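You operate a simulated robot arm through the tools that you are given. There is no shell and no other tool. Be economical: measure what you need, move in short steps, check, and stop when the job is done.

You run a simulated robot arm. Do the job below in one go: nothing can be reset, and whatever is moved stays where it is left.

## Task
Move the white box set into the green sleeve in the holder.
Fine: out of its torn sleeve; clamp shut for each pull and push, and at the end; park the set in the grey stand between; torn sleeve on the blue mat. Set down upright: grey sleeve.

The check looks at the end state, three seconds after you hand in, the way a careful person would. Anything else that was tipped, shoved, dropped, spilled or broken makes it a failure.

## Robot
A 7-joint arm with a two-finger parallel gripper, hanging from a carriage that runs on a rail from [-1.384, -0.001] to [0.896, 0] (x, y) and turns from -373 to 315 degrees about z. Base frame: it is fixed where the carriage stands at the start and does not move with it; the origin is on the floor, on the carriage's upright axis, x ahead of it, y to its left, z up; the surface under the hand at the start is at about z = 0.86. Units: m, degrees, N and s.
With the tool pointing down near the work surface it reaches from about 0.14 to 0.66 m from the robot's upright axis, wherever it stands. Its first joint turns from -166.0 to 166.0 degrees. Places, roughly: blue rubber mat [0.8, -0.3, 0.9]; clamp lever [0.5, -0.3, 1]; jaws of the sleeve holder [0.6, -0.3, 0.9]; ret slv1 [0.5, -0.6, 0.9]; slot of the grey stand [0.4, -0.3, 0.9]. Payload 3.91 kg.
Tool frame: the origin (TCP) lies between the finger pads and is the grasp point; the fingertips stand 0.03 m ahead of it; z points along the fingers, y is the line along which they close. The gripper opens to 0.11 m. The fingers are 0.02 m wide and 0.01 m thick; the gripper's body (0.048 by 0.112 m) begins 0.055 m behind the TCP.
Orientation is told as [roll, pitch, yaw] about the base's x, y, z axes, in that order, counted from this pose: with the fingers straight down and closing along the base's y, the tool's x points along the base's -x, its y along +y and its z along -z.

## Interface
- The arm moves only by the tool jog_arm. Its argument "commands" is text: rows parted by semicolons, each of 7 numbers parted by spaces: the shift along the tool's x, y, z in m, then the turn, a rotation vector about the tool's x, y, z in degrees, then the finger opening in m, from 0 to 0.11. In form: x y z rx ry rz jaw; .... A call has 1 to 10 rows; each row is the pose to reach, as a shift and turn from the pose commanded when the call began, along the tool's axes at that moment. Rows are played at 5 a second. More than 0.05 m and 8.6 degrees between two rows, or a gripper value outside its range, and nothing of the call is played. A pose out of reach is approached as far as the arm can. The call stops where the force on the tool passes 40 N (or 10 N more than at its start, if that is more) or the arm is blocked; 0.2 s more then pass. Each finger travels about 0.108 m/s and halts on what it meets, pressing with about 34 N; the grip force reading is that of the motor and also rises with nothing between the fingers. The clock runs only during rows and for 0.2 s after the last one: add rows that repeat a pose to give the fingers time. The reply holds the time, the measured pose of the TCP, the force on the tool along the base axes, the opening and the grip force, in the units named above and with some noise, with the torque about the TCP (base axes, N m) and any sound that the robot's microphone picked up.
- Cameras (640 x 400 px; columns grow to the right, rows downward): "scene" is now at [0.2485, -0.0696, 1.6095]; the picture's right is [-0.82, -0.57, 0.00], its down [-0.35, 0.51, -0.79] and it looks along [0.45, -0.64, -0.62] (base axes); focal length 214 px, centre (320, 200). "wrist" rides on the gripper at [0.072, 0.017, -0.103] in the tool frame; the picture's right is [-0.23, 0.97, 0.00], its down [-0.76, -0.18, -0.62] and it looks along [-0.61, -0.14, 0.78] (tool axes); focal length 222 px, centre (320, 200). There is no depth. A picture from a camera that has moved, and an enlarged one, comes with that camera's place and axes in the base frame and with its lens.
- snapshot(camera): a new picture of that camera. No time passes.
- move_column(by): slides the trunk up (or, below 0, down) by that many m; the arm and the scene camera ride with it, the base frame stays. It gives what a move gives, with no picture.
- drive_base(legs): drives the robot by 1 to 6 legs, each [ahead, left, turn to the left] in m, m and degrees, along the robot's own axes; the way and the turn of a leg run together, so that a leg with both is an arc; at most 1.5 m and 180 degrees a leg. The arm and the cameras ride along, it lands a little off, and it stops where it bumps. It keeps to its track: a leg is cut to what the track allows. It gives what a move gives.
- aim_head(pan, tilt): turns the head with the scene camera to pan (to the left, within 155 degrees either way) and tilt (down, from -29 to 69), counted from straight ahead of the robot. It gives what a move gives.
- zoom(camera, box): a new picture of the part [left, top, right, bottom] of that camera's present view, enlarged. No time passes.
- finish_job(): hands the job in; it is judged then, once.

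Go step by step. Nothing tells you exact positions but the pictures and the camera data: compare them with the known pose of the tool, close in by small moves and look again before you grip or let go. The budget is 120 turns and 98 pictures, counting those below and the enlarged ones. Unless the task says otherwise, let go and move clear before handing in, and close with one line.

The tools are called after "Call:" as a command line: name --argument value ..., lists and objects as JSON in quotes. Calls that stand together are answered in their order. jog_arm: Moves the arm, as the interface text tells. Its arguments: {"type":"object","properties":{"commands":{"type":"string"}},"required":["commands"]} The other tools are called the same way: move_column (by) slides the trunk up or down; drive_base (legs) drives the base; aim_head (pan, tilt) turns the head that bears the scene camera; snapshot (camera) takes a picture; zoom (camera, box) takes an enlarged picture of a part of a camera's view; finish_job () hands the job in.

At the start:

```text
time: 0.0
eef_pos: [0.4132, -0.365, 1.4852]
tool_rot: [3.0, 0.9, 0.0]
wrist_force: [0.8, -0.5, 0.9]
ft_torque: [0.01, 0.02, 0.0]
width: 0.1098
gripper_force: 0.1
trunk travel left (down, up): [-0.28, 0.3]
robot x, y, heading: [0.0012, 0.0031, -0.0]
head pan, tilt: [-55.0, 38.1]
```

scene: 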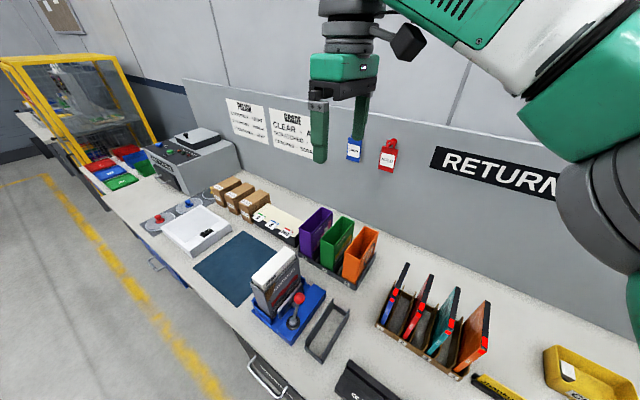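
wrist: 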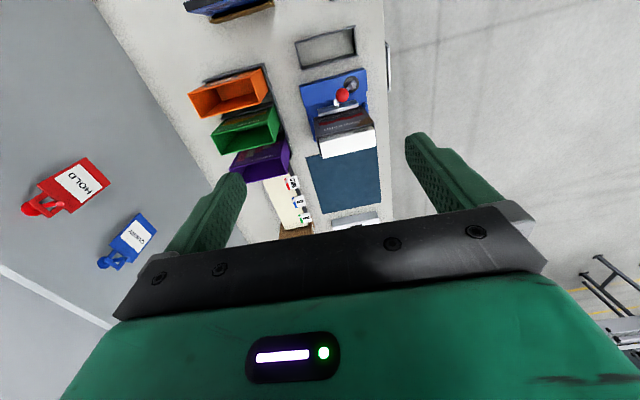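

I see the holder with the white set in its grey sleeve, the blue mat, the grey stand and the rack of purple, green and orange sleeves. I'll take closer looks first.

Call:
zoom --camera "scene" --box '[180, 200, 400, 370]'

Call:
zoom --camera "wrist" --box '[180, 0, 400, 240]'

```text
2.35 times, centred on (290, 285) of scene
camera zoom: at [0.2485, -0.0696, 1.6095], right [-0.82, -0.57, 0.0], down [-0.35, 0.51, -0.79], along [0.45, -0.64, -0.62], focal length 505 px, centre (391, 0)
```

zoom: 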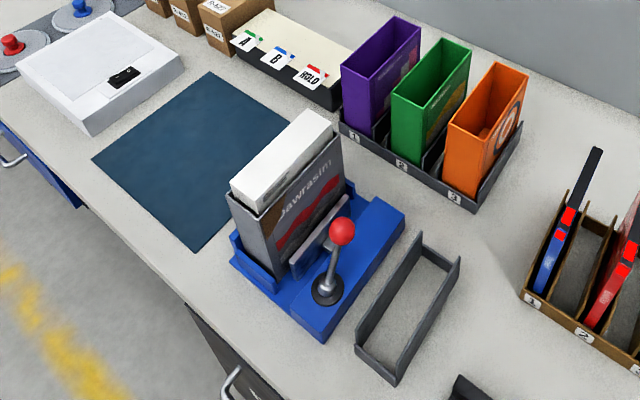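

```text
1.67 times, centred on (290, 120) of wrist
camera zoom: at [0.3426, -0.3524, 1.5922], right [0.23, 0.97, 0.05], down [0.77, -0.21, 0.6], along [0.59, -0.1, -0.8], focal length 370 px, centre (370, 333)
```

zoom: 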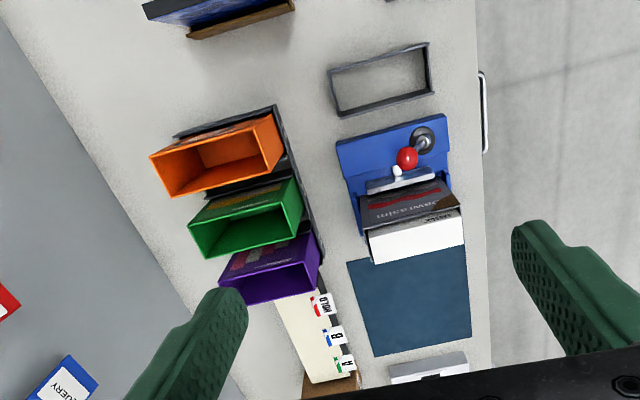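

The long sides of stand, holder and sleeves seem to run along base y. I'll zoom in on the clamp to learn its state and geometry.

Call:
zoom --camera "scene" --box '[245, 235, 355, 345]'

Call:
zoom --camera "scene" --box '[280, 190, 400, 290]'

Call:
zoom --camera "wrist" --box '[280, 20, 390, 170]'

```text
3.64 times, centred on (300, 290) of scene
camera zoom: at [0.2485, -0.0696, 1.6095], right [-0.82, -0.57, 0.0], down [-0.35, 0.51, -0.79], along [0.45, -0.64, -0.62], focal length 780 px, centre (393, -127)
```

zoom: 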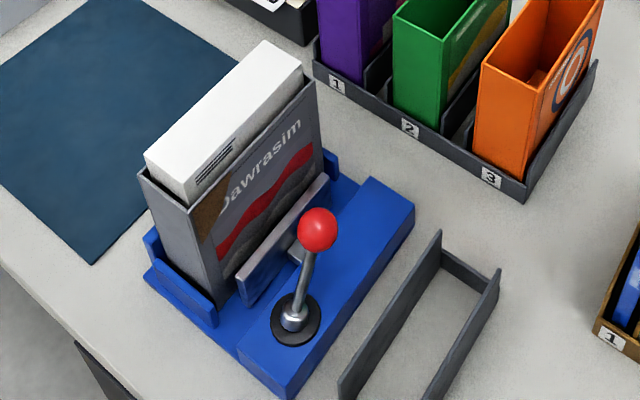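

```text
4.00 times, centred on (340, 240) of scene
camera zoom: at [0.2485, -0.0696, 1.6095], right [-0.82, -0.57, 0.0], down [-0.35, 0.51, -0.79], along [0.45, -0.64, -0.62], focal length 858 px, centre (240, 40)
```

zoom: 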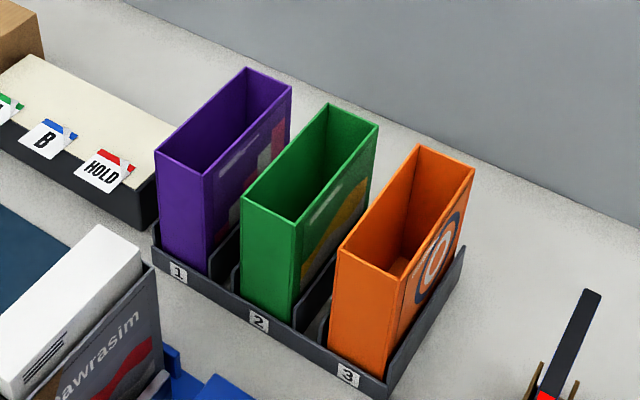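

```text
2.67 times, centred on (335, 95) of wrist
camera zoom: at [0.3426, -0.3524, 1.5922], right [0.23, 0.97, 0.05], down [0.77, -0.21, 0.6], along [0.59, -0.1, -0.8], focal length 592 px, centre (280, 480)
```

zoom: 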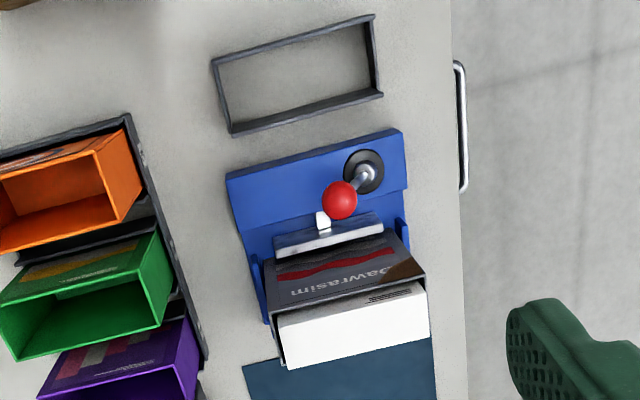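

The clamp lever's pivot is near (0.481, -0.255, 0.89) and its ball near (0.485, -0.297, 0.98). I'll bring the hand lower for a close look at the pad and the lever.

Call:
jog_arm --commands "0 0 0.05 0 0 0 0.11; 0 0.01 0.1 -1 0 0 0.11; 0 0.02 0.15 -2 0 0 0.11; 0 0.03 0.2 -3 0 0 0.11; 0 0.04 0.24 -3 0 0 0.11; 0 0.04 0.24 -3 0 0 0.11"

Call:
snapshot --camera "wrist"

Call:
snapshot --camera "scene"

```text
refused: row 2 steps farther than a row can; nothing moved
```

```text
90 pictures are left
camera wrist: at [0.3426, -0.3524, 1.5922], right [0.23, 0.97, 0.05], down [0.77, -0.21, 0.6], along [0.59, -0.1, -0.8], focal length 222 px, centre (320, 200)
```

wrist: 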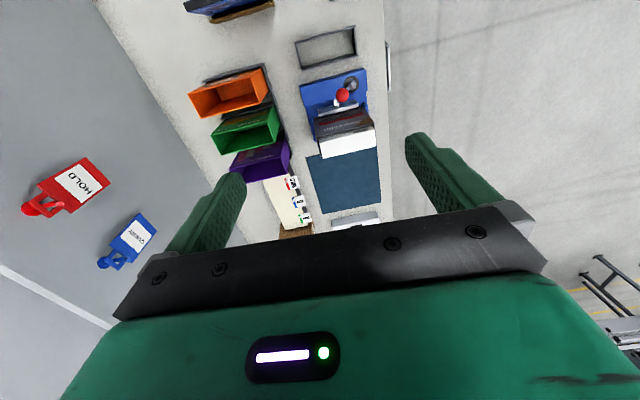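

```text
89 pictures are left
camera scene: at [0.2485, -0.0696, 1.6095], right [-0.82, -0.57, 0.0], down [-0.35, 0.51, -0.79], along [0.45, -0.64, -0.62], focal length 214 px, centre (320, 200)
```

scene: 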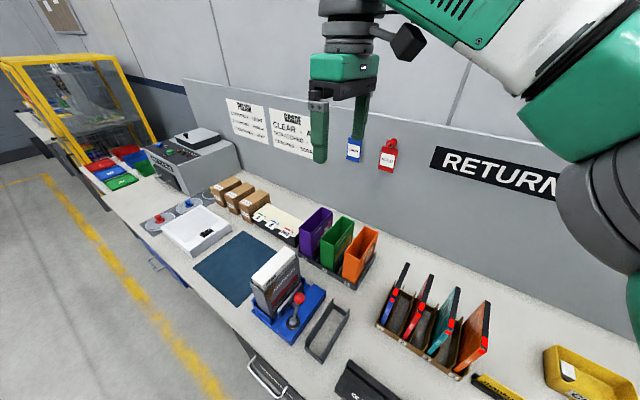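

The combined step was slightly too long, so nothing moved. I'll retry with 0.04 m steps.

Call:
jog_arm --commands "0 0.005 0.04 -1 0 0 0.11; 0 0.01 0.08 -2 0 0 0.11; 0 0.02 0.12 -3 0 0 0.11; 0 0.03 0.16 -3 0 0 0.11; 0 0.04 0.2 -3 0 0 0.11; 0 0.045 0.24 -3 0 0 0.11; 0 0.045 0.24 -3 0 0 0.11"

Call:
snapshot --camera "wrist"

```text
time: 1.6
eef_pos: [0.4088, -0.3064, 1.2486]
tool_rot: [6.1, 0.9, 0.0]
wrist_force: [-0.2, -0.5, 0.3]
ft_torque: [0.01, 0.0, 0.01]
width: 0.1103
gripper_force: 0.0
trunk travel left (down, up): [-0.28, 0.3]
robot x, y, heading: [0.0014, 0.0012, -0.1]
head pan, tilt: [-55.0, 38.1]
```

```text
88 pictures are left
camera wrist: at [0.3381, -0.2999, 1.3549], right [0.23, 0.97, 0.1], down [0.77, -0.24, 0.59], along [0.59, -0.06, -0.8], focal length 222 px, centre (320, 200)
```

wrist: 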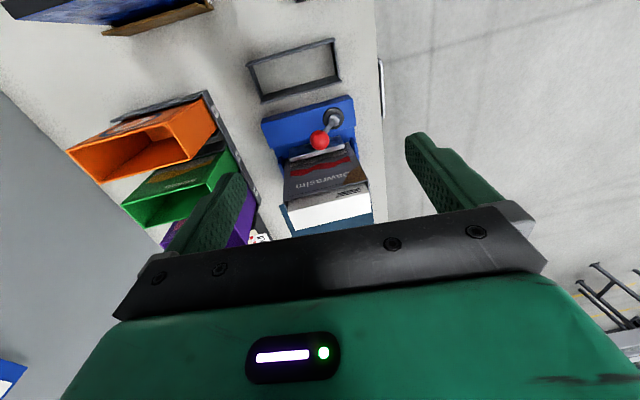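

Turn sign learnt: a positive tool-x turn lowers the roll. I'll zoom in on the clamp from here.

Call:
zoom --camera "wrist" --box '[240, 80, 400, 240]'

```text
2.50 times, centred on (320, 160) of wrist
camera zoom: at [0.3381, -0.2999, 1.3549], right [0.23, 0.97, 0.1], down [0.77, -0.24, 0.59], along [0.59, -0.06, -0.8], focal length 555 px, centre (320, 300)
```

zoom: 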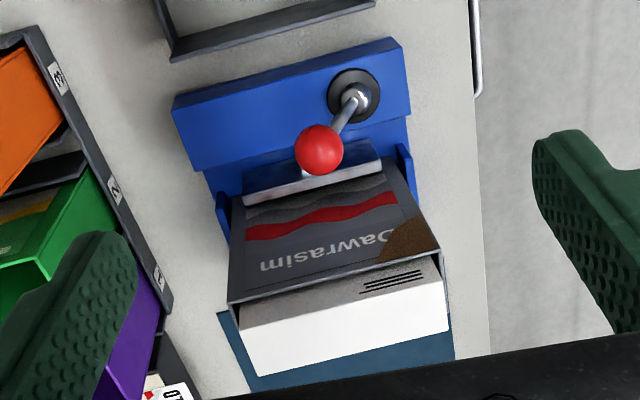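

The sleeve rim is at z≈1.03, spanning x 0.559–0.616 and y -0.387 to -0.234. The pad is near x≈0.54, but I can't tell whether it touches, so I'll go round to the near side and turn the hand to yaw -90 to look along the gap.

Call:
jog_arm --commands "-0.02 0.03 0 3 0 0 0.11; -0.04 0.06 0 6 0 0 0.11; -0.06 0.09 0 6 0 0 0.11; -0.08 0.12 0 6 0 0 0.11; -0.11 0.14 0 6 0 0 0.11; -0.13 0.15 0 6 0.5 0 0.11; -0.13 0.15 0 6 0.5 0 0.11"

Call:
jog_arm --commands "0 0 0 0 0 8.5 0.11; 0 0 0 0 0 17 0.11; 0 0 0 0 0 25.5 0.11; 0 0 0 0 0 34 0.11; 0 0 0 0 0 42.5 0.11; 0 0 0 0 0 51 0.11; 0 0 0 0 0 59.5 0.11; 0 0 0 0 0 68 0.11; 0 0 0 0 0 76.5 0.11; 0 0 0 0 0 85 0.11"

```text
time: 3.2
eef_pos: [0.5389, -0.1563, 1.2624]
tool_rot: [0.1, 1.3, 0.0]
wrist_force: [0.1, -0.7, 0.5]
ft_torque: [-0.01, 0.04, 0.01]
width: 0.1098
gripper_force: 0.0
trunk travel left (down, up): [-0.28, 0.3]
robot x, y, heading: [0.0035, 0.0022, 0.0]
head pan, tilt: [-55.0, 38.1]
```

```text
time: 5.4
eef_pos: [0.5386, -0.1568, 1.2644]
tool_rot: [-1.3, 0.1, -85.1]
wrist_force: [0.0, 1.1, -0.2]
ft_torque: [-0.02, 0.0, 0.01]
width: 0.1098
gripper_force: 0.2
trunk travel left (down, up): [-0.28, 0.3]
robot x, y, heading: [-0.0022, -0.0015, 0.2]
head pan, tilt: [-55.0, 38.1]
```

Call:
jog_arm --commands "0 0 0.04 0 1 3 0.11; 0 0 0.08 0 1.3 5 0.11; 0 0.0 0.12 0 1.3 5 0.11; 0 0 0.16 0 1.3 5 0.11; 0 0 0.2 0 1.3 5 0.11; 0 0 0.2 0 1.3 5 0.11"

Call:
snapshot --camera "wrist"

```text
time: 6.8
eef_pos: [0.5347, -0.156, 1.0632]
tool_rot: [-1.4, 1.4, -90.1]
wrist_force: [-0.6, 0.3, 0.2]
ft_torque: [0.01, 0.01, -0.02]
width: 0.1099
gripper_force: 0.1
trunk travel left (down, up): [-0.28, 0.3]
robot x, y, heading: [0.0002, -0.0022, 0.1]
head pan, tilt: [-55.0, 38.1]
```

```text
86 pictures are left
camera wrist: at [0.5544, -0.0855, 1.1683], right [0.97, -0.23, -0.03], down [-0.16, -0.78, 0.61], along [-0.16, -0.59, -0.79], focal length 222 px, centre (320, 200)
```

wrist: 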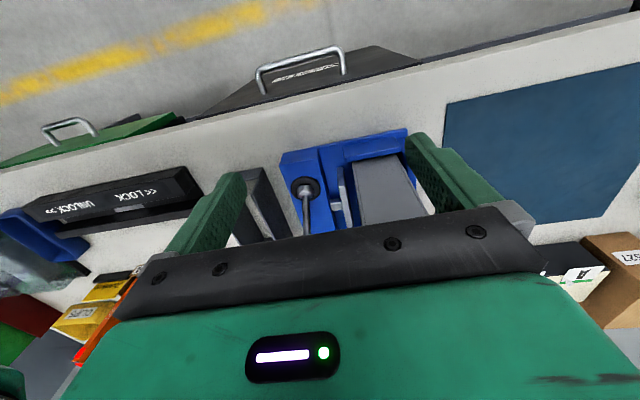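

There's a plate marked LOCK / UNLOCK with arrows; I'll zoom in on it and on the gap.

Call:
zoom --camera "wrist" --box '[0, 150, 220, 290]'

Call:
zoom --camera "wrist" --box '[260, 110, 440, 240]'

```text
2.86 times, centred on (110, 220) of wrist
camera zoom: at [0.5544, -0.0855, 1.1683], right [0.97, -0.23, -0.03], down [-0.16, -0.78, 0.61], along [-0.16, -0.59, -0.79], focal length 635 px, centre (920, 143)
```

zoom: 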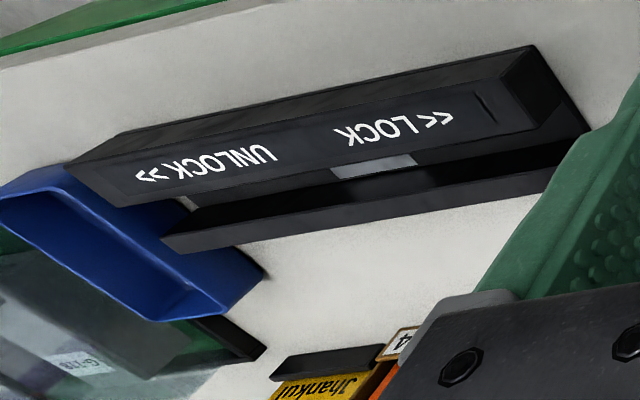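

```text
3.08 times, centred on (350, 175) of wrist
camera zoom: at [0.5544, -0.0855, 1.1683], right [0.97, -0.23, -0.03], down [-0.16, -0.78, 0.61], along [-0.16, -0.59, -0.79], focal length 684 px, centre (228, 277)
```

zoom: 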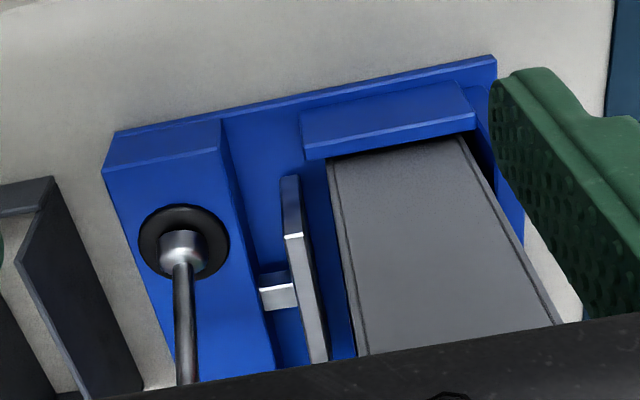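

The zoom shows a gap between pad and sleeve, so the clamp is open now, with the lever leaning to -y. I'll close the fingers, go over the lever to its -y side and try a gentle push toward +y.

Call:
jog_arm --commands "0 0 -0.04 -1.4 -1.4 0 0.08; -0.01 -0.03 -0.06 -1.4 -1.4 0 0.05; -0.05 -0.05 -0.06 -1.4 -1.4 0 0.02; -0.09 -0.05 -0.06 -1.4 -1.4 0 0; -0.135 -0.05 -0.06 -1.4 -1.4 0 0; -0.18 -0.05 -0.06 -1.4 -1.4 0 0; -0.18 -0.05 -0.06 -1.4 -1.4 0 0"

Call:
snapshot --camera "scene"

Call:
snapshot --camera "wrist"

```text
time: 8.4
eef_pos: [0.4864, -0.3392, 1.1199]
tool_rot: [-0.1, 0.1, -90.0]
wrist_force: [-0.6, 0.1, 0.2]
ft_torque: [-0.03, 0.01, 0.02]
width: 0.0002
gripper_force: 34.2
trunk travel left (down, up): [-0.28, 0.3]
robot x, y, heading: [0.0017, 0.0004, -0.1]
head pan, tilt: [-55.0, 38.1]
```

```text
83 pictures are left
camera scene: at [0.2485, -0.0697, 1.6095], right [-0.82, -0.57, 0.0], down [-0.35, 0.51, -0.79], along [0.45, -0.64, -0.62], focal length 214 px, centre (320, 200)
```

scene: 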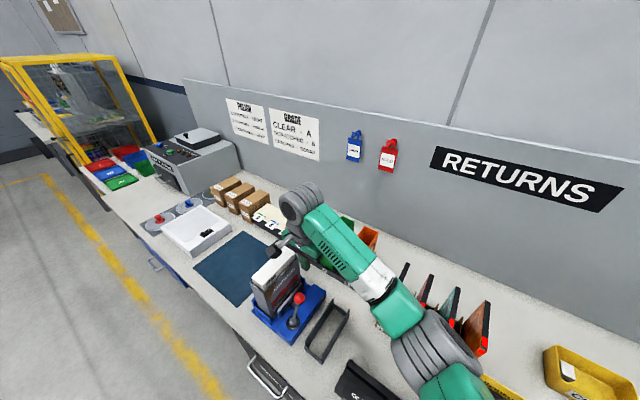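

```text
82 pictures are left
camera wrist: at [0.5037, -0.2664, 1.2233], right [0.97, -0.23, 0.0], down [-0.18, -0.76, 0.62], along [-0.14, -0.61, -0.78], focal length 222 px, centre (320, 200)
```

wrist: 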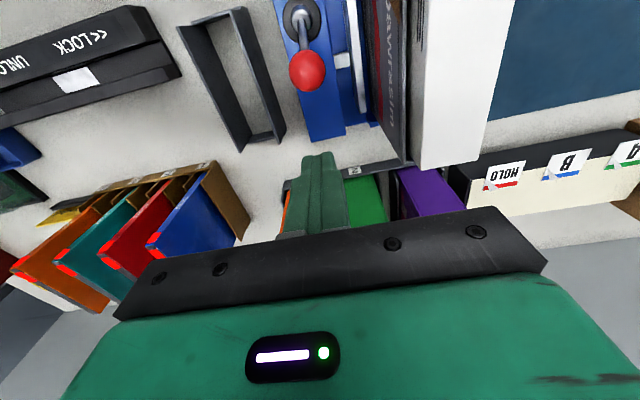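

The hand is behind the lever. I'll descend so the fingertips sit at ball height and look.

Call:
jog_arm --commands "0 0 0.04 0 0 0 0; 0 0 0.08 0 0 0 0; 0 0 0.125 0 0 0 0; 0 0 0.125 0 0 0 0"

Call:
snapshot --camera "wrist"

```text
time: 9.4
eef_pos: [0.4857, -0.3383, 0.9942]
tool_rot: [-0.1, 0.0, -90.0]
wrist_force: [-0.3, 1.1, -0.1]
ft_torque: [0.01, 0.02, 0.0]
width: 0.0001
gripper_force: 33.5
trunk travel left (down, up): [-0.28, 0.3]
robot x, y, heading: [0.0032, -0.0002, -0.0]
head pan, tilt: [-55.0, 38.1]
```

```text
81 pictures are left
camera wrist: at [0.5038, -0.2657, 1.0982], right [0.97, -0.23, 0.0], down [-0.18, -0.76, 0.62], along [-0.14, -0.61, -0.78], focal length 222 px, centre (320, 200)
```

wrist: 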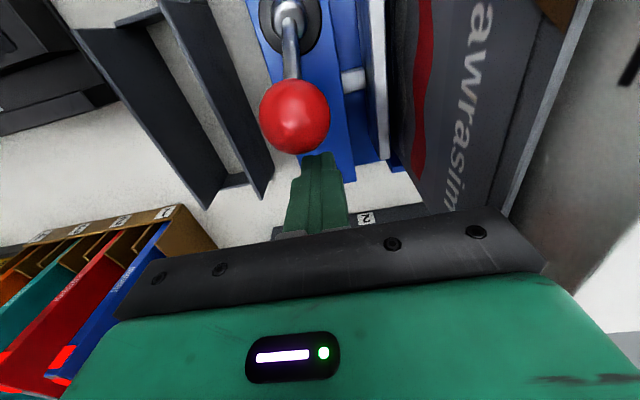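

Call:
jog_arm --commands "0.008 0 0 0 0 0 0; 0.014 0 0 0 0 0 0; 0.02 0 0 0 0 0 0; 0.026 0 0 0 0 0 0; 0.032 0 0 0 0 0 0; 0.032 0 0 0 0 0 0"

Call:
snapshot --camera "wrist"

```text
time: 10.8
eef_pos: [0.4859, -0.3057, 0.9954]
tool_rot: [0.0, 0.1, -90.0]
wrist_force: [0.1, 0.6, 0.0]
ft_torque: [0.01, 0.01, 0.01]
width: 0.0
gripper_force: 33.9
trunk travel left (down, up): [-0.28, 0.3]
robot x, y, heading: [-0.0015, -0.0013, -0.0]
head pan, tilt: [-55.0, 38.1]
```

```text
80 pictures are left
camera wrist: at [0.5037, -0.2328, 1.0986], right [0.97, -0.23, 0.0], down [-0.18, -0.76, 0.62], along [-0.14, -0.61, -0.78], focal length 222 px, centre (320, 200)
```

wrist: 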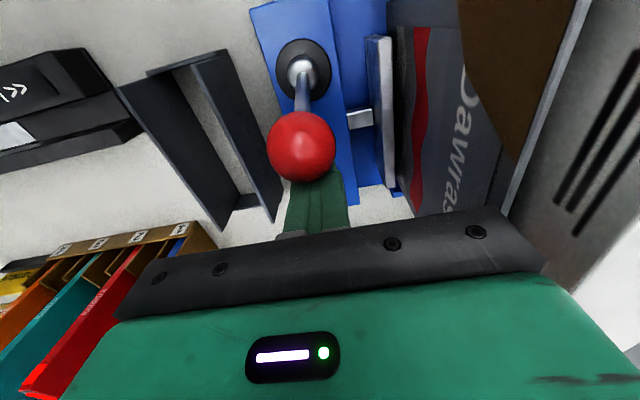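

The ball moves freely toward +y. I'll continue the push.

Call:
jog_arm --commands "0.01 0 0 0 0 0 0; 0.02 0 0 0 0 0 0; 0.03 0 0 0 0 0 0; 0.04 0 0 0 0 0 0; 0.05 0 0 0 0 0 0; 0.05 0 0 0 0 0 0"

Call:
snapshot --camera "wrist"

Call:
zoom --camera "scene" --box '[245, 235, 355, 345]'

```text
time: 12.2
eef_pos: [0.485, -0.256, 0.9951]
tool_rot: [0.1, 0.0, -90.1]
wrist_force: [0.6, 0.0, -0.2]
ft_torque: [0.03, -0.01, 0.02]
width: 0.0
gripper_force: 34.0
trunk travel left (down, up): [-0.28, 0.3]
robot x, y, heading: [0.0008, -0.0008, -0.1]
head pan, tilt: [-55.0, 38.1]
```

```text
79 pictures are left
camera wrist: at [0.5034, -0.1829, 1.0988], right [0.97, -0.23, 0.0], down [-0.18, -0.76, 0.62], along [-0.14, -0.61, -0.78], focal length 222 px, centre (320, 200)
```

wrist: 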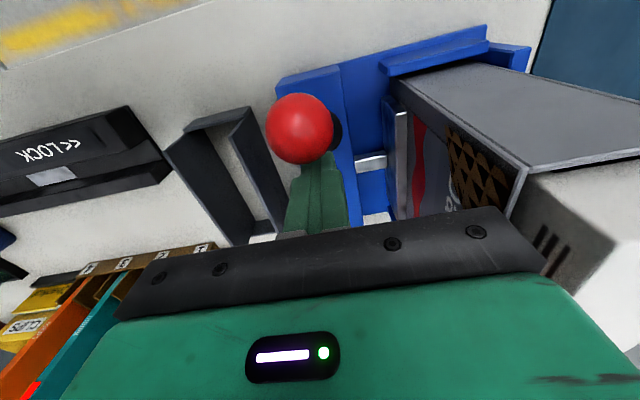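

```text
3.64 times, centred on (300, 290) of scene
camera zoom: at [0.2485, -0.0696, 1.6095], right [-0.82, -0.57, 0.0], down [-0.35, 0.51, -0.79], along [0.45, -0.64, -0.62], focal length 780 px, centre (393, -127)
```

zoom: 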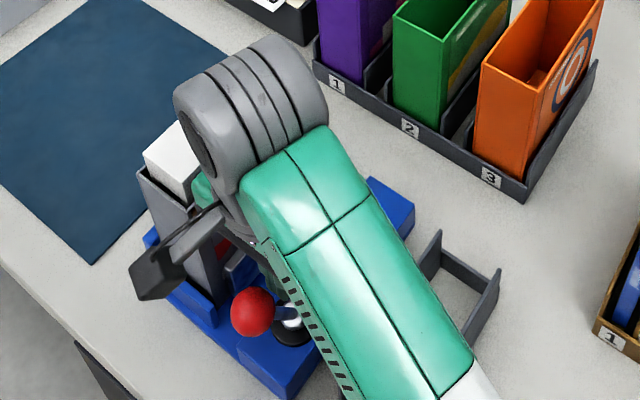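

The lever has swung over to +y and the pad looks near the sleeve. I'll push a little more to find the stop.

Call:
jog_arm --commands "0.008 0 0 0 0 0 0; 0.016 0 0 0 0 0 0; 0.024 0 0 0 0 0 0; 0.032 0 0 0 0 0 0; 0.032 0 0 0 0 0 0"

```text
time: 13.0
eef_pos: [0.4846, -0.246, 0.9964]
tool_rot: [0.3, -0.6, -91.0]
wrist_force: [3.9, -24.1, -2.7]
ft_torque: [-0.28, -0.3, 0.03]
width: 0.0
gripper_force: 34.2
trunk travel left (down, up): [-0.28, 0.3]
robot x, y, heading: [0.0006, -0.0024, -0.1]
head pan, tilt: [-55.0, 38.1]
stopped in row 4: the force on the tool passed its limit at 46 N (the readings are from after the stop); the commanded pose is now the measured one
```

Hard stop reached, so the lever is at its shut end. I'll back off and up, then look along the gap.

Call:
jog_arm --commands "-0.015 0 0 0 0.6 -1 0; -0.02 0 -0.04 -0.3 0.6 -1 0; -0.02 0 -0.08 -0.3 0.6 -1 0; 0.02 0.02 -0.09 -0.3 0.6 -1 0.04; 0.06 0.04 -0.09 -0.3 0.6 -1 0.08; 0.09 0.06 -0.09 -0.3 0.6 -1 0.11; 0.09 0.06 -0.05 -0.3 0.6 -1 0.11; 0.09 0.06 -0.05 -0.3 0.6 -1 0.11"

Call:
zoom --camera "wrist" --box '[220, 80, 460, 240]'

```text
time: 14.8
eef_pos: [0.5461, -0.1477, 1.0454]
tool_rot: [0.5, 0.3, -89.7]
wrist_force: [0.0, 0.6, -0.5]
ft_torque: [0.0, 0.03, -0.02]
width: 0.11
gripper_force: 0.0
trunk travel left (down, up): [-0.28, 0.3]
robot x, y, heading: [0.0004, -0.0017, -0.0]
head pan, tilt: [-55.0, 38.1]
```

```text
2.50 times, centred on (340, 160) of wrist
camera zoom: at [0.5623, -0.076, 1.1495], right [0.97, -0.22, 0.01], down [-0.18, -0.77, 0.62], along [-0.13, -0.6, -0.79], focal length 555 px, centre (270, 300)
```

zoom: 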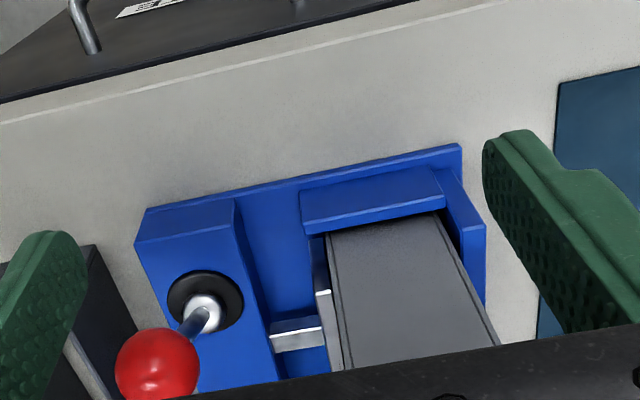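

The pad now touches the sleeve and the lever lies at +y: the clamp is shut. Next I go over the set (x≈0.588, y≈-0.31) to grip it.

Call:
jog_arm --commands "0 0 -0.04 0 0 0 0.11; 0 0.01 -0.08 0.5 -0.3 0 0.11; -0.03 0.02 -0.11 0.5 -0.3 0 0.11; -0.07 0.03 -0.11 0.5 -0.3 0 0.11; -0.115 0.035 -0.11 0.5 -0.3 0 0.11; -0.162 0.042 -0.11 0.5 -0.3 0 0.11; -0.162 0.042 -0.11 0.5 -0.3 0 0.11"

Call:
snapshot --camera "wrist"

```text
time: 16.4
eef_pos: [0.5876, -0.3099, 1.1541]
tool_rot: [-0.2, 0.1, -89.7]
wrist_force: [0.0, -0.3, 0.0]
ft_torque: [0.01, -0.01, 0.0]
width: 0.1098
gripper_force: 0.0
trunk travel left (down, up): [-0.28, 0.3]
robot x, y, heading: [0.0037, -0.0019, -0.1]
head pan, tilt: [-55.0, 38.1]
```

```text
76 pictures are left
camera wrist: at [0.6054, -0.2378, 1.2581], right [0.98, -0.22, 0.0], down [-0.17, -0.76, 0.62], along [-0.14, -0.61, -0.78], focal length 222 px, centre (320, 200)
```

wrist: 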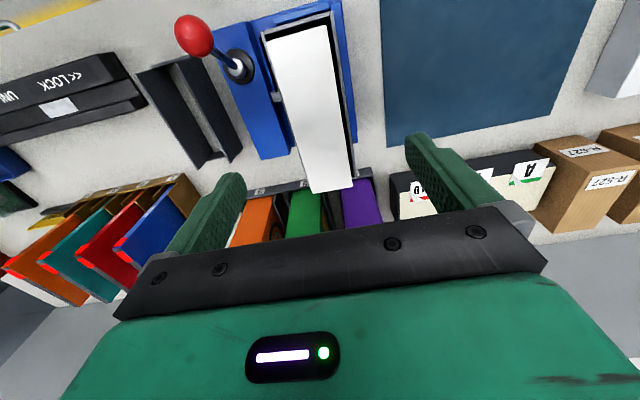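

The set top is centred near x 0.586, y -0.313. I'll descend with open fingers until the tips are near the rim and compare heights.

Call:
jog_arm --commands "0 0 0.03 0 0 0 0.11; -0.003 -0.001 0.06 0 0 0 0.11; -0.003 -0.001 0.082 0 0 0 0.08; -0.003 -0.001 0.082 0 0 0 0.076; -0.003 -0.001 0.082 0 0 0 0.076"

Call:
zoom --camera "wrist" --box '[200, 60, 480, 240]'

Call:
zoom --camera "scene" --box '[220, 200, 360, 340]'

```text
time: 17.6
eef_pos: [0.5867, -0.3139, 1.0713]
tool_rot: [-0.1, 0.0, -89.6]
wrist_force: [-0.2, 0.1, -0.3]
ft_torque: [-0.01, 0.0, 0.0]
width: 0.0763
gripper_force: 0.0
trunk travel left (down, up): [-0.28, 0.3]
robot x, y, heading: [0.0041, 0.0012, -0.2]
head pan, tilt: [-55.0, 38.1]
```

```text
2.22 times, centred on (340, 150) of wrist
camera zoom: at [0.6047, -0.2408, 1.1759], right [0.98, -0.22, 0.0], down [-0.17, -0.76, 0.62], along [-0.14, -0.61, -0.78], focal length 494 px, centre (276, 311)
```

zoom: 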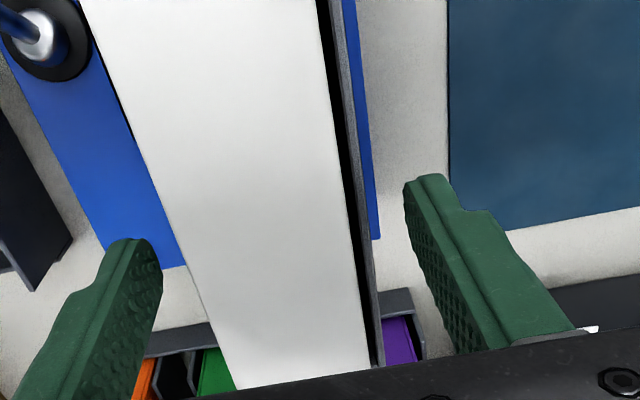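

```text
2.86 times, centred on (290, 270) of scene
camera zoom: at [0.2484, -0.0702, 1.6095], right [-0.82, -0.57, 0.0], down [-0.35, 0.51, -0.79], along [0.45, -0.65, -0.62], focal length 613 px, centre (406, 0)
```

zoom: 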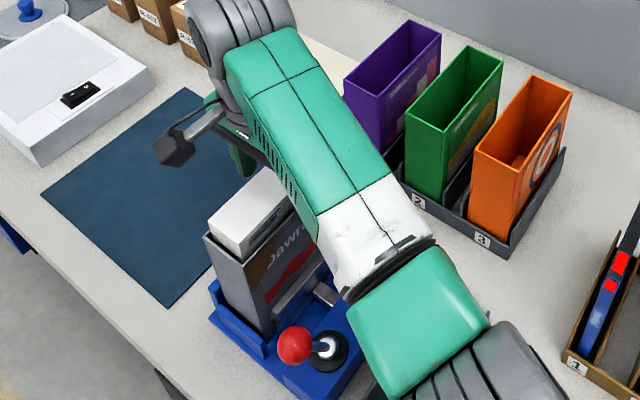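

The set top is near z 1.06 and the rim near 1.03. I'll lower 4 mm and close; the width will tell whether I hold the set (~0.046) or the sleeve (~0.057).

Call:
jog_arm --commands "0 0 0.004 0 0 0 0.076; 0 0 0.004 0 0 0 0.06; 0 0 0.004 0 0 0 0.05; 0 0 0.004 0 0 0 0.03; 0 0 0.004 0 0 0 0.03"

Call:
zoom --camera "wrist" --box '[200, 60, 480, 240]'

```text
time: 18.8
eef_pos: [0.587, -0.3132, 1.0688]
tool_rot: [0.0, 0.0, -89.7]
wrist_force: [0.1, 0.2, 0.6]
ft_torque: [-0.06, -0.28, -0.01]
width: 0.0449
gripper_force: 33.7
trunk travel left (down, up): [-0.28, 0.3]
robot x, y, heading: [0.0001, -0.0, -0.3]
head pan, tilt: [-55.0, 38.1]
```

```text
2.22 times, centred on (340, 150) of wrist
camera zoom: at [0.6047, -0.2411, 1.1724], right [0.98, -0.22, 0.0], down [-0.17, -0.76, 0.62], along [-0.14, -0.61, -0.78], focal length 494 px, centre (276, 311)
```

zoom: 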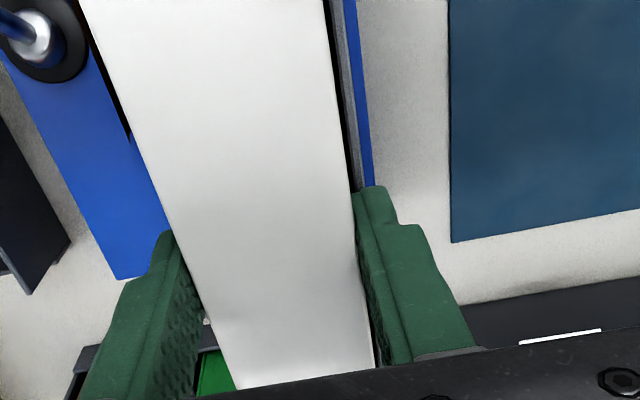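

Width 0.045 means the set itself is held. I'll pull up slowly and check.

Call:
jog_arm --commands "0 0 -0.008 0 0 0 0.03; 0 0 -0.016 0 0 0 0.03; 0 0 -0.024 0 0 0 0.03; 0 0 -0.032 0 0 0 0.03; 0 0 -0.04 0 0 0 0.03"

Call:
snapshot --camera "wrist"

Call:
zoom --camera "scene" --box '[220, 200, 360, 340]'

```text
time: 20.0
eef_pos: [0.5863, -0.3134, 1.1084]
tool_rot: [-0.1, 0.1, -89.7]
wrist_force: [-0.5, 0.0, -3.1]
ft_torque: [-0.03, 0.01, -0.03]
width: 0.0448
gripper_force: 34.0
trunk travel left (down, up): [-0.28, 0.3]
robot x, y, heading: [-0.0007, 0.0011, -0.1]
head pan, tilt: [-55.0, 38.1]
```

```text
72 pictures are left
camera wrist: at [0.6045, -0.2406, 1.2126], right [0.98, -0.22, 0.0], down [-0.17, -0.76, 0.62], along [-0.14, -0.61, -0.78], focal length 222 px, centre (320, 200)
```

wrist: 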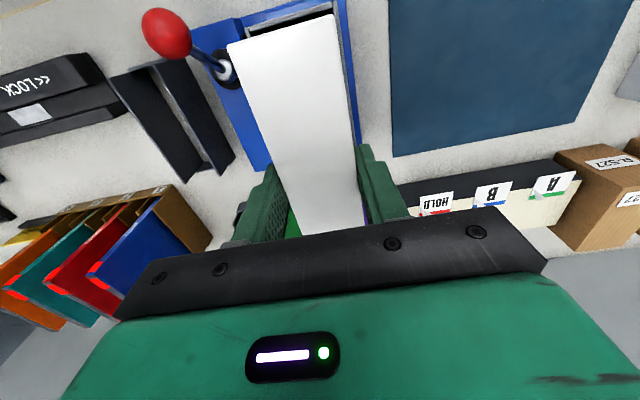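

```text
2.86 times, centred on (290, 270) of scene
camera zoom: at [0.2483, -0.0701, 1.6094], right [-0.82, -0.57, 0.0], down [-0.35, 0.51, -0.79], along [0.45, -0.65, -0.62], focal length 613 px, centre (406, 0)
```

zoom: 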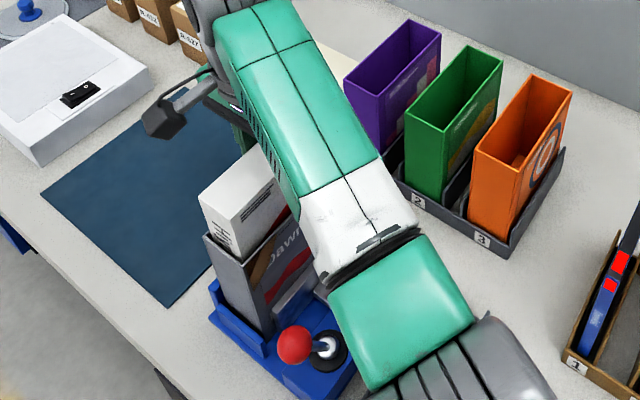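

The set slides out easily. I'll raise it clear of the sleeve.

Call:
jog_arm --commands "0 0 -0.02 0 0 0 0.03; 0 0 -0.04 0 0 0 0.03; 0 0 -0.065 0 0 0 0.03; 0 0 -0.09 0 0 0 0.03; 0 0 -0.115 0 0 0 0.03; 0 0 -0.14 0 0 0 0.03; 0 0 -0.165 0 0 0 0.03; 0 0 -0.18 0 0 0 0.03; 0 0 -0.18 0 0 0 0.03"

Call:
zoom --camera "scene" --box '[200, 180, 380, 360]'

Call:
snapshot --camera "wrist"

```text
time: 22.0
eef_pos: [0.5873, -0.3125, 1.2879]
tool_rot: [-0.2, 0.0, -89.7]
wrist_force: [0.7, -0.3, -3.7]
ft_torque: [0.0, -0.04, 0.04]
width: 0.0446
gripper_force: 33.8
trunk travel left (down, up): [-0.28, 0.3]
robot x, y, heading: [-0.0015, -0.0023, 0.2]
head pan, tilt: [-55.0, 38.1]
```

```text
2.22 times, centred on (290, 270) of scene
camera zoom: at [0.2483, -0.0701, 1.6094], right [-0.82, -0.57, 0.0], down [-0.35, 0.51, -0.79], along [0.45, -0.65, -0.62], focal length 477 px, centre (387, 44)
```

zoom: 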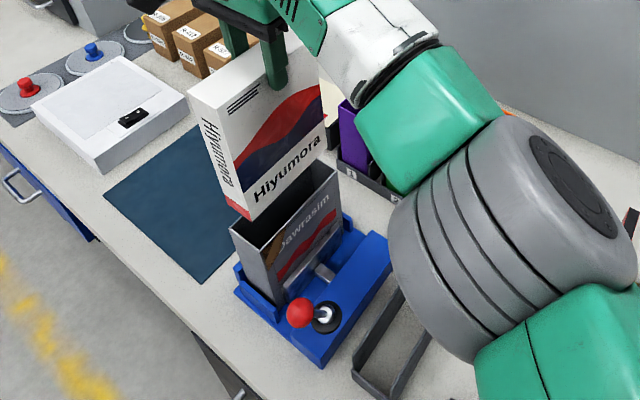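

```text
69 pictures are left
camera wrist: at [0.6048, -0.2404, 1.3918], right [0.97, -0.22, 0.0], down [-0.17, -0.76, 0.62], along [-0.14, -0.61, -0.78], focal length 222 px, centre (320, 200)
```

wrist: 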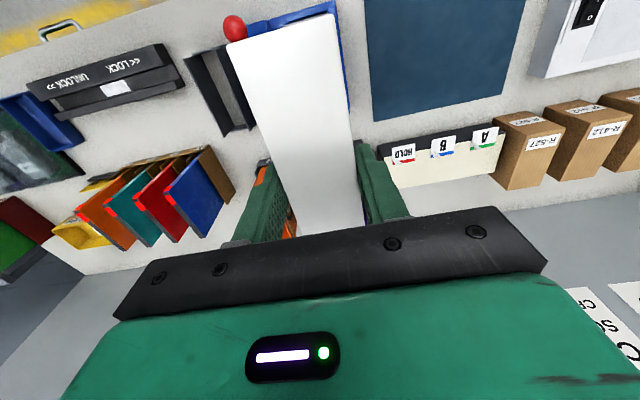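

The white "Hiyumora" set hangs free, its bottom at about z 1.09. Now I need the stand's exact position, so I'll zoom on it from both cameras.

Call:
zoom --camera "wrist" --box '[170, 30, 270, 150]'

Call:
zoom --camera "scene" --box '[290, 270, 370, 370]'

```text
3.33 times, centred on (220, 90) of wrist
camera zoom: at [0.6048, -0.2404, 1.3918], right [0.97, -0.22, 0.0], down [-0.17, -0.76, 0.62], along [-0.14, -0.61, -0.78], focal length 740 px, centre (653, 567)
```

zoom: 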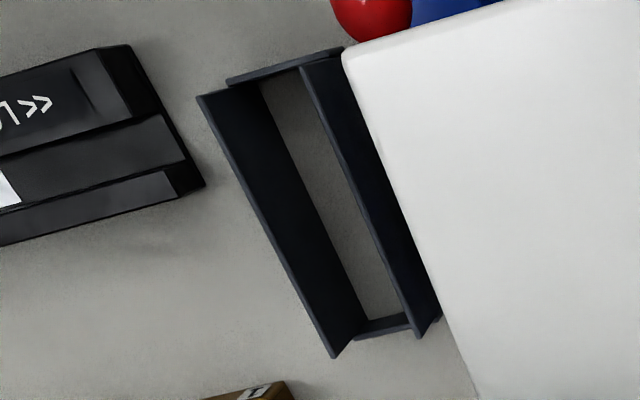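

```text
4.00 times, centred on (330, 320) of scene
camera zoom: at [0.2483, -0.0701, 1.6094], right [-0.82, -0.57, 0.0], down [-0.35, 0.51, -0.79], along [0.45, -0.65, -0.62], focal length 858 px, centre (280, -280)
```

zoom: 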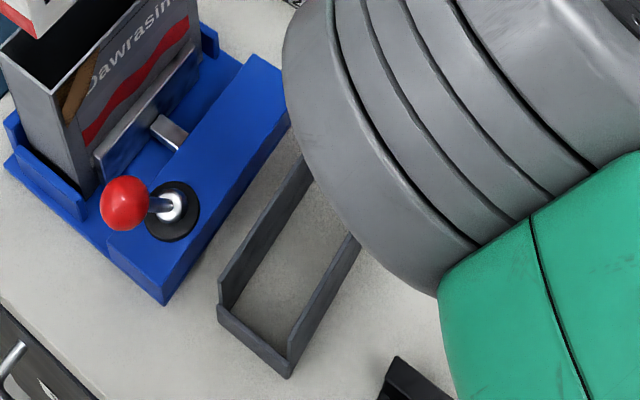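

The stand's slot lies at x 0.358–0.418 (centre 0.388), y centre ≈-0.312, with wall tops at z≈0.928. I'll carry the set over in -x at the same height.

Call:
jog_arm --commands "0 -0.04 0 0 0 0 0.03; 0 -0.08 0 0 0 0 0.03; 0 -0.12 0 0 0 0 0.03; 0 -0.16 0 0 0 0 0.03; 0 -0.199 0 0 0 0.3 0.03; 0 -0.199 0 0 0 0.3 0.03"

Call:
snapshot --camera "scene"

Call:
snapshot --camera "wrist"

```text
time: 23.4
eef_pos: [0.3861, -0.3133, 1.2891]
tool_rot: [0.0, 0.1, -90.0]
wrist_force: [0.2, 0.3, -3.9]
ft_torque: [-0.04, -0.01, -0.01]
width: 0.0446
gripper_force: 33.9
trunk travel left (down, up): [-0.28, 0.3]
robot x, y, heading: [-0.0006, -0.0021, 0.2]
head pan, tilt: [-55.0, 38.1]
```

```text
66 pictures are left
camera scene: at [0.2482, -0.0701, 1.6094], right [-0.82, -0.57, 0.0], down [-0.35, 0.51, -0.79], along [0.45, -0.65, -0.62], focal length 214 px, centre (320, 200)
```

scene: 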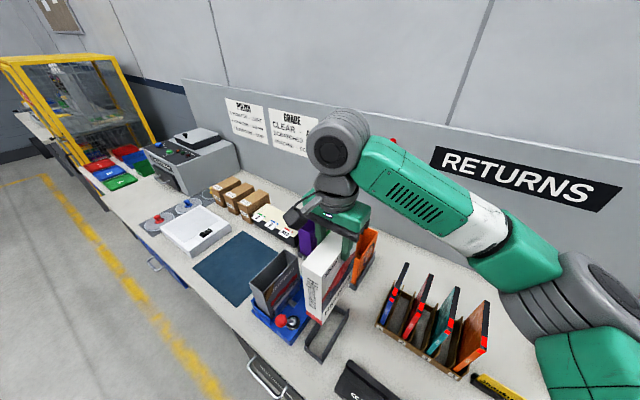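

```text
65 pictures are left
camera wrist: at [0.4049, -0.2418, 1.3928], right [0.97, -0.23, 0.0], down [-0.18, -0.76, 0.62], along [-0.14, -0.61, -0.78], focal length 222 px, centre (320, 200)
```

wrist: 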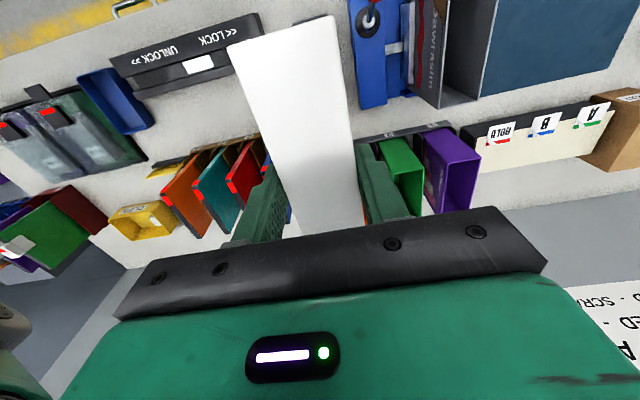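

I'll lower to just above the stand walls and check alignment.

Call:
jog_arm --commands "0 0 0.04 0 0 0 0.03; 0.001 0.001 0.08 0 0 0 0.03; 0.001 0.002 0.11 0 0 0 0.03; 0.001 0.002 0.14 0 0 0 0.03; 0.001 0.002 0.14 0 0 0 0.03"

Call:
zoom --camera "scene" --box '[270, 240, 380, 380]'

```text
time: 24.6
eef_pos: [0.3901, -0.3138, 1.1485]
tool_rot: [-0.1, 0.0, -90.0]
wrist_force: [0.2, 0.3, -3.9]
ft_torque: [-0.03, 0.04, -0.03]
width: 0.0444
gripper_force: 33.7
trunk travel left (down, up): [-0.28, 0.3]
robot x, y, heading: [-0.0003, 0.0004, -0.3]
head pan, tilt: [-55.0, 38.1]
```

```text
2.86 times, centred on (325, 310) of scene
camera zoom: at [0.2483, -0.07, 1.6094], right [-0.82, -0.57, 0.0], down [-0.35, 0.51, -0.79], along [0.45, -0.65, -0.62], focal length 613 px, centre (306, -114)
```

zoom: 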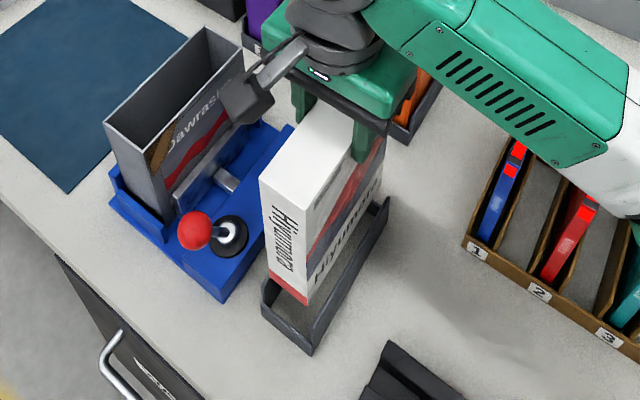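

Alignment looks right. I'll lower the set into the slot slowly.

Call:
jog_arm --commands "0.0015 -0.002 0.01 0 0 0 0.03; 0.0015 -0.002 0.02 0 0 0 0.03; 0.0015 -0.002 0.03 0 0 0 0.03; 0.0015 -0.002 0.04 0 0 0 0.03; 0.0015 -0.002 0.05 0 0 0 0.03; 0.0015 -0.002 0.06 0 0 0 0.03; 0.0015 -0.002 0.07 0 0 0 0.03; 0.0015 -0.002 0.078 0 0 0 0.03"

Call:
zoom --camera "scene" --box '[270, 240, 380, 380]'

```text
time: 26.4
eef_pos: [0.3888, -0.3122, 1.0715]
tool_rot: [-0.1, 0.0, -90.0]
wrist_force: [0.1, 0.0, -3.9]
ft_torque: [0.0, -0.02, 0.02]
width: 0.0447
gripper_force: 33.9
trunk travel left (down, up): [-0.28, 0.3]
robot x, y, heading: [0.0016, 0.0045, -0.0]
head pan, tilt: [-55.0, 38.1]
```

```text
2.86 times, centred on (325, 310) of scene
camera zoom: at [0.2483, -0.0701, 1.6094], right [-0.82, -0.57, 0.0], down [-0.35, 0.51, -0.79], along [0.45, -0.65, -0.62], focal length 613 px, centre (306, -114)
```

zoom: 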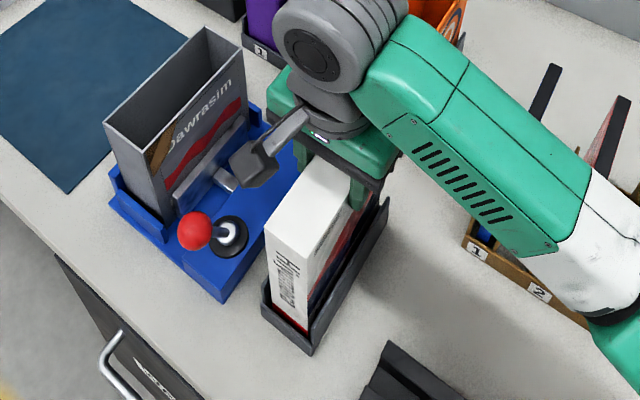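

The set is inside the slot and not yet on its floor. I'll lower in small steps until the force changes.

Call:
jog_arm --commands "0 0 0.004 0 0 0 0.03; 0 0 0.008 0 0 0 0.03; 0 0 0.011 0 0 0 0.03; 0 0 0.011 0 0 0 0.03"

```text
time: 27.4
eef_pos: [0.3872, -0.3116, 1.0599]
tool_rot: [-0.1, 0.0, -90.1]
wrist_force: [-0.3, 0.6, -3.1]
ft_torque: [-0.01, 0.05, 0.02]
width: 0.0447
gripper_force: 34.0
trunk travel left (down, up): [-0.28, 0.3]
robot x, y, heading: [-0.0003, -0.0009, 0.1]
head pan, tilt: [-55.0, 38.1]
```

Call:
jog_arm --commands "0 0 0.002 0 0 0 0.03; 0 0 0.004 0 0 0 0.03; 0 0 0.006 0 0 0 0.03; 0 0 0.006 0 0 0 0.03"

```text
time: 28.5
eef_pos: [0.3882, -0.3119, 1.0556]
tool_rot: [0.0, 0.0, -89.8]
wrist_force: [-3.2, 5.4, 17.7]
ft_torque: [0.18, 0.31, -0.04]
width: 0.045
gripper_force: 33.4
trunk travel left (down, up): [-0.28, 0.3]
robot x, y, heading: [0.0021, 0.0003, -0.2]
head pan, tilt: [-55.0, 38.1]
stopped in row 4: the force on the tool passed its limit at 42 N (the readings are from after the stop); the commanded pose is now the measured one
```

Firm floor contact at TCP z≈1.056. I'll open, let go and rise.

Call:
jog_arm --commands "0 0 -0.001 0 0 0 0.05; 0 0 -0.001 0 0 0 0.08; 0 0 -0.001 0 0 0 0.1; 0 0 -0.04 0 0 0 0.1; 0 0 -0.08 0 0 0 0.1; 0 0 -0.12 0 0 0 0.1; 0 0 -0.12 0 0 0 0.1"

Call:
snapshot --camera "scene"

Call:
snapshot --camera "wrist"

```text
time: 30.1
eef_pos: [0.3869, -0.3123, 1.1747]
tool_rot: [0.0, 0.0, -89.9]
wrist_force: [0.6, 0.4, -0.8]
ft_torque: [0.01, 0.03, 0.0]
width: 0.0999
gripper_force: 0.1
trunk travel left (down, up): [-0.28, 0.3]
robot x, y, heading: [0.0001, -0.0036, -0.3]
head pan, tilt: [-55.0, 38.1]
```

```text
62 pictures are left
camera scene: at [0.2483, -0.0702, 1.6095], right [-0.82, -0.57, 0.0], down [-0.35, 0.51, -0.79], along [0.45, -0.65, -0.62], focal length 214 px, centre (320, 200)
```

scene: 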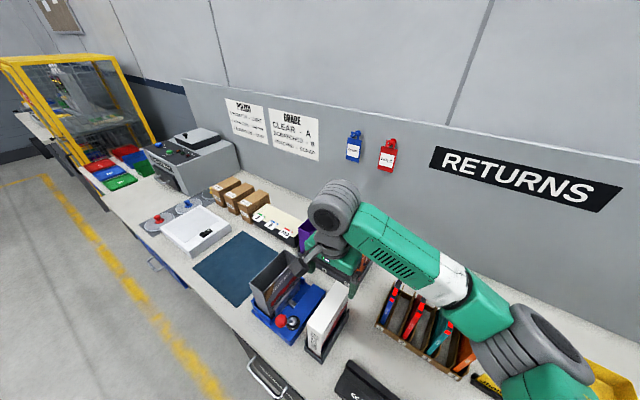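

```text
61 pictures are left
camera wrist: at [0.4048, -0.2397, 1.279], right [0.97, -0.23, 0.0], down [-0.18, -0.76, 0.62], along [-0.14, -0.61, -0.78], focal length 222 px, centre (320, 200)
```

wrist: 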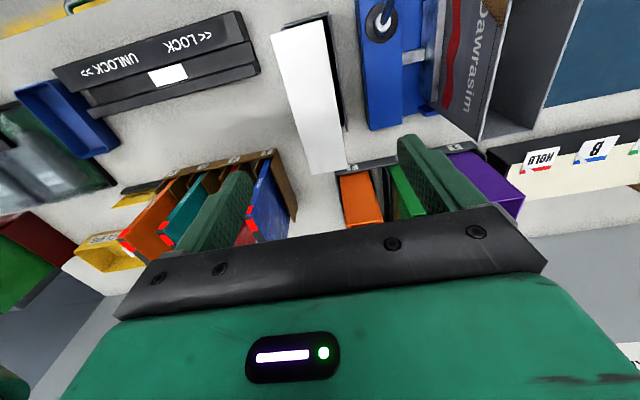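

The set stands upright in the grey stand. Now I open the clamp: closed fingers on the +y side of the ball, then push toward -y.

Call:
jog_arm --commands "0.02 0.035 0 0 0 0 0.05; 0.05 0.065 0 0 0 0 0; 0.085 0.09 0 0 0 0 0; 0.125 0.098 0 0 0 0 0; 0.14 0.098 0.03 0 0 0 0; 0.14 0.098 0.07 0 0 0 0; 0.14 0.098 0.11 0 0 0 0; 0.14 0.098 0.15 0 0 0 0; 0.14 0.098 0.18 0 0 0 0; 0.14 0.098 0.18 0 0 0 0"

Call:
snapshot --camera "wrist"

Call:
zoom --camera "scene" --box '[230, 230, 370, 370]'

```text
time: 32.3
eef_pos: [0.4847, -0.1736, 0.9934]
tool_rot: [0.0, -0.1, -90.0]
wrist_force: [-0.2, 0.2, 0.5]
ft_torque: [-0.02, 0.04, 0.03]
width: 0.0
gripper_force: 34.2
trunk travel left (down, up): [-0.28, 0.3]
robot x, y, heading: [-0.0004, -0.0017, 0.1]
head pan, tilt: [-55.0, 38.1]
```

```text
60 pictures are left
camera wrist: at [0.5027, -0.0996, 1.0986], right [0.97, -0.23, 0.0], down [-0.18, -0.76, 0.62], along [-0.14, -0.61, -0.78], focal length 222 px, centre (320, 200)
```

wrist: 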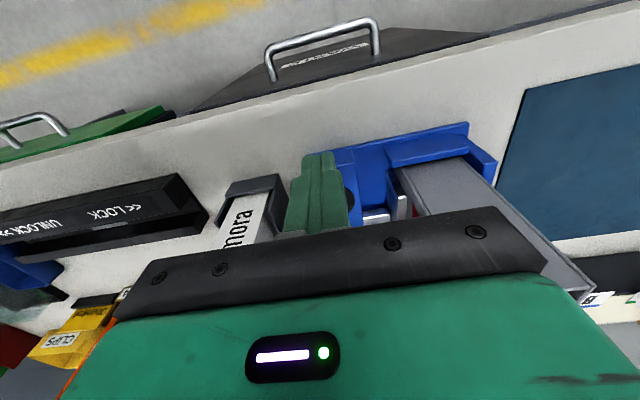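

```text
2.86 times, centred on (300, 300) of scene
camera zoom: at [0.2483, -0.07, 1.6094], right [-0.82, -0.57, 0.0], down [-0.35, 0.51, -0.79], along [0.45, -0.65, -0.62], focal length 613 px, centre (377, -86)
```

zoom: 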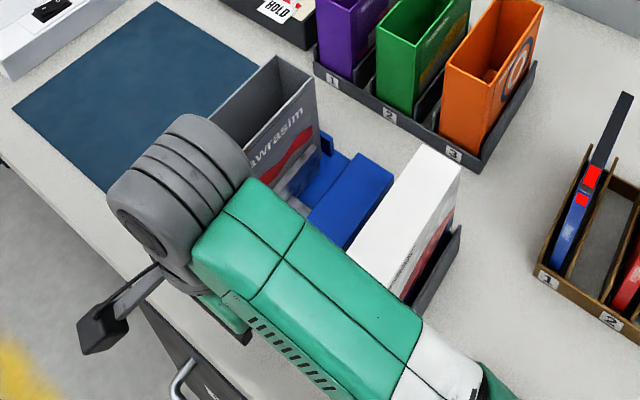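

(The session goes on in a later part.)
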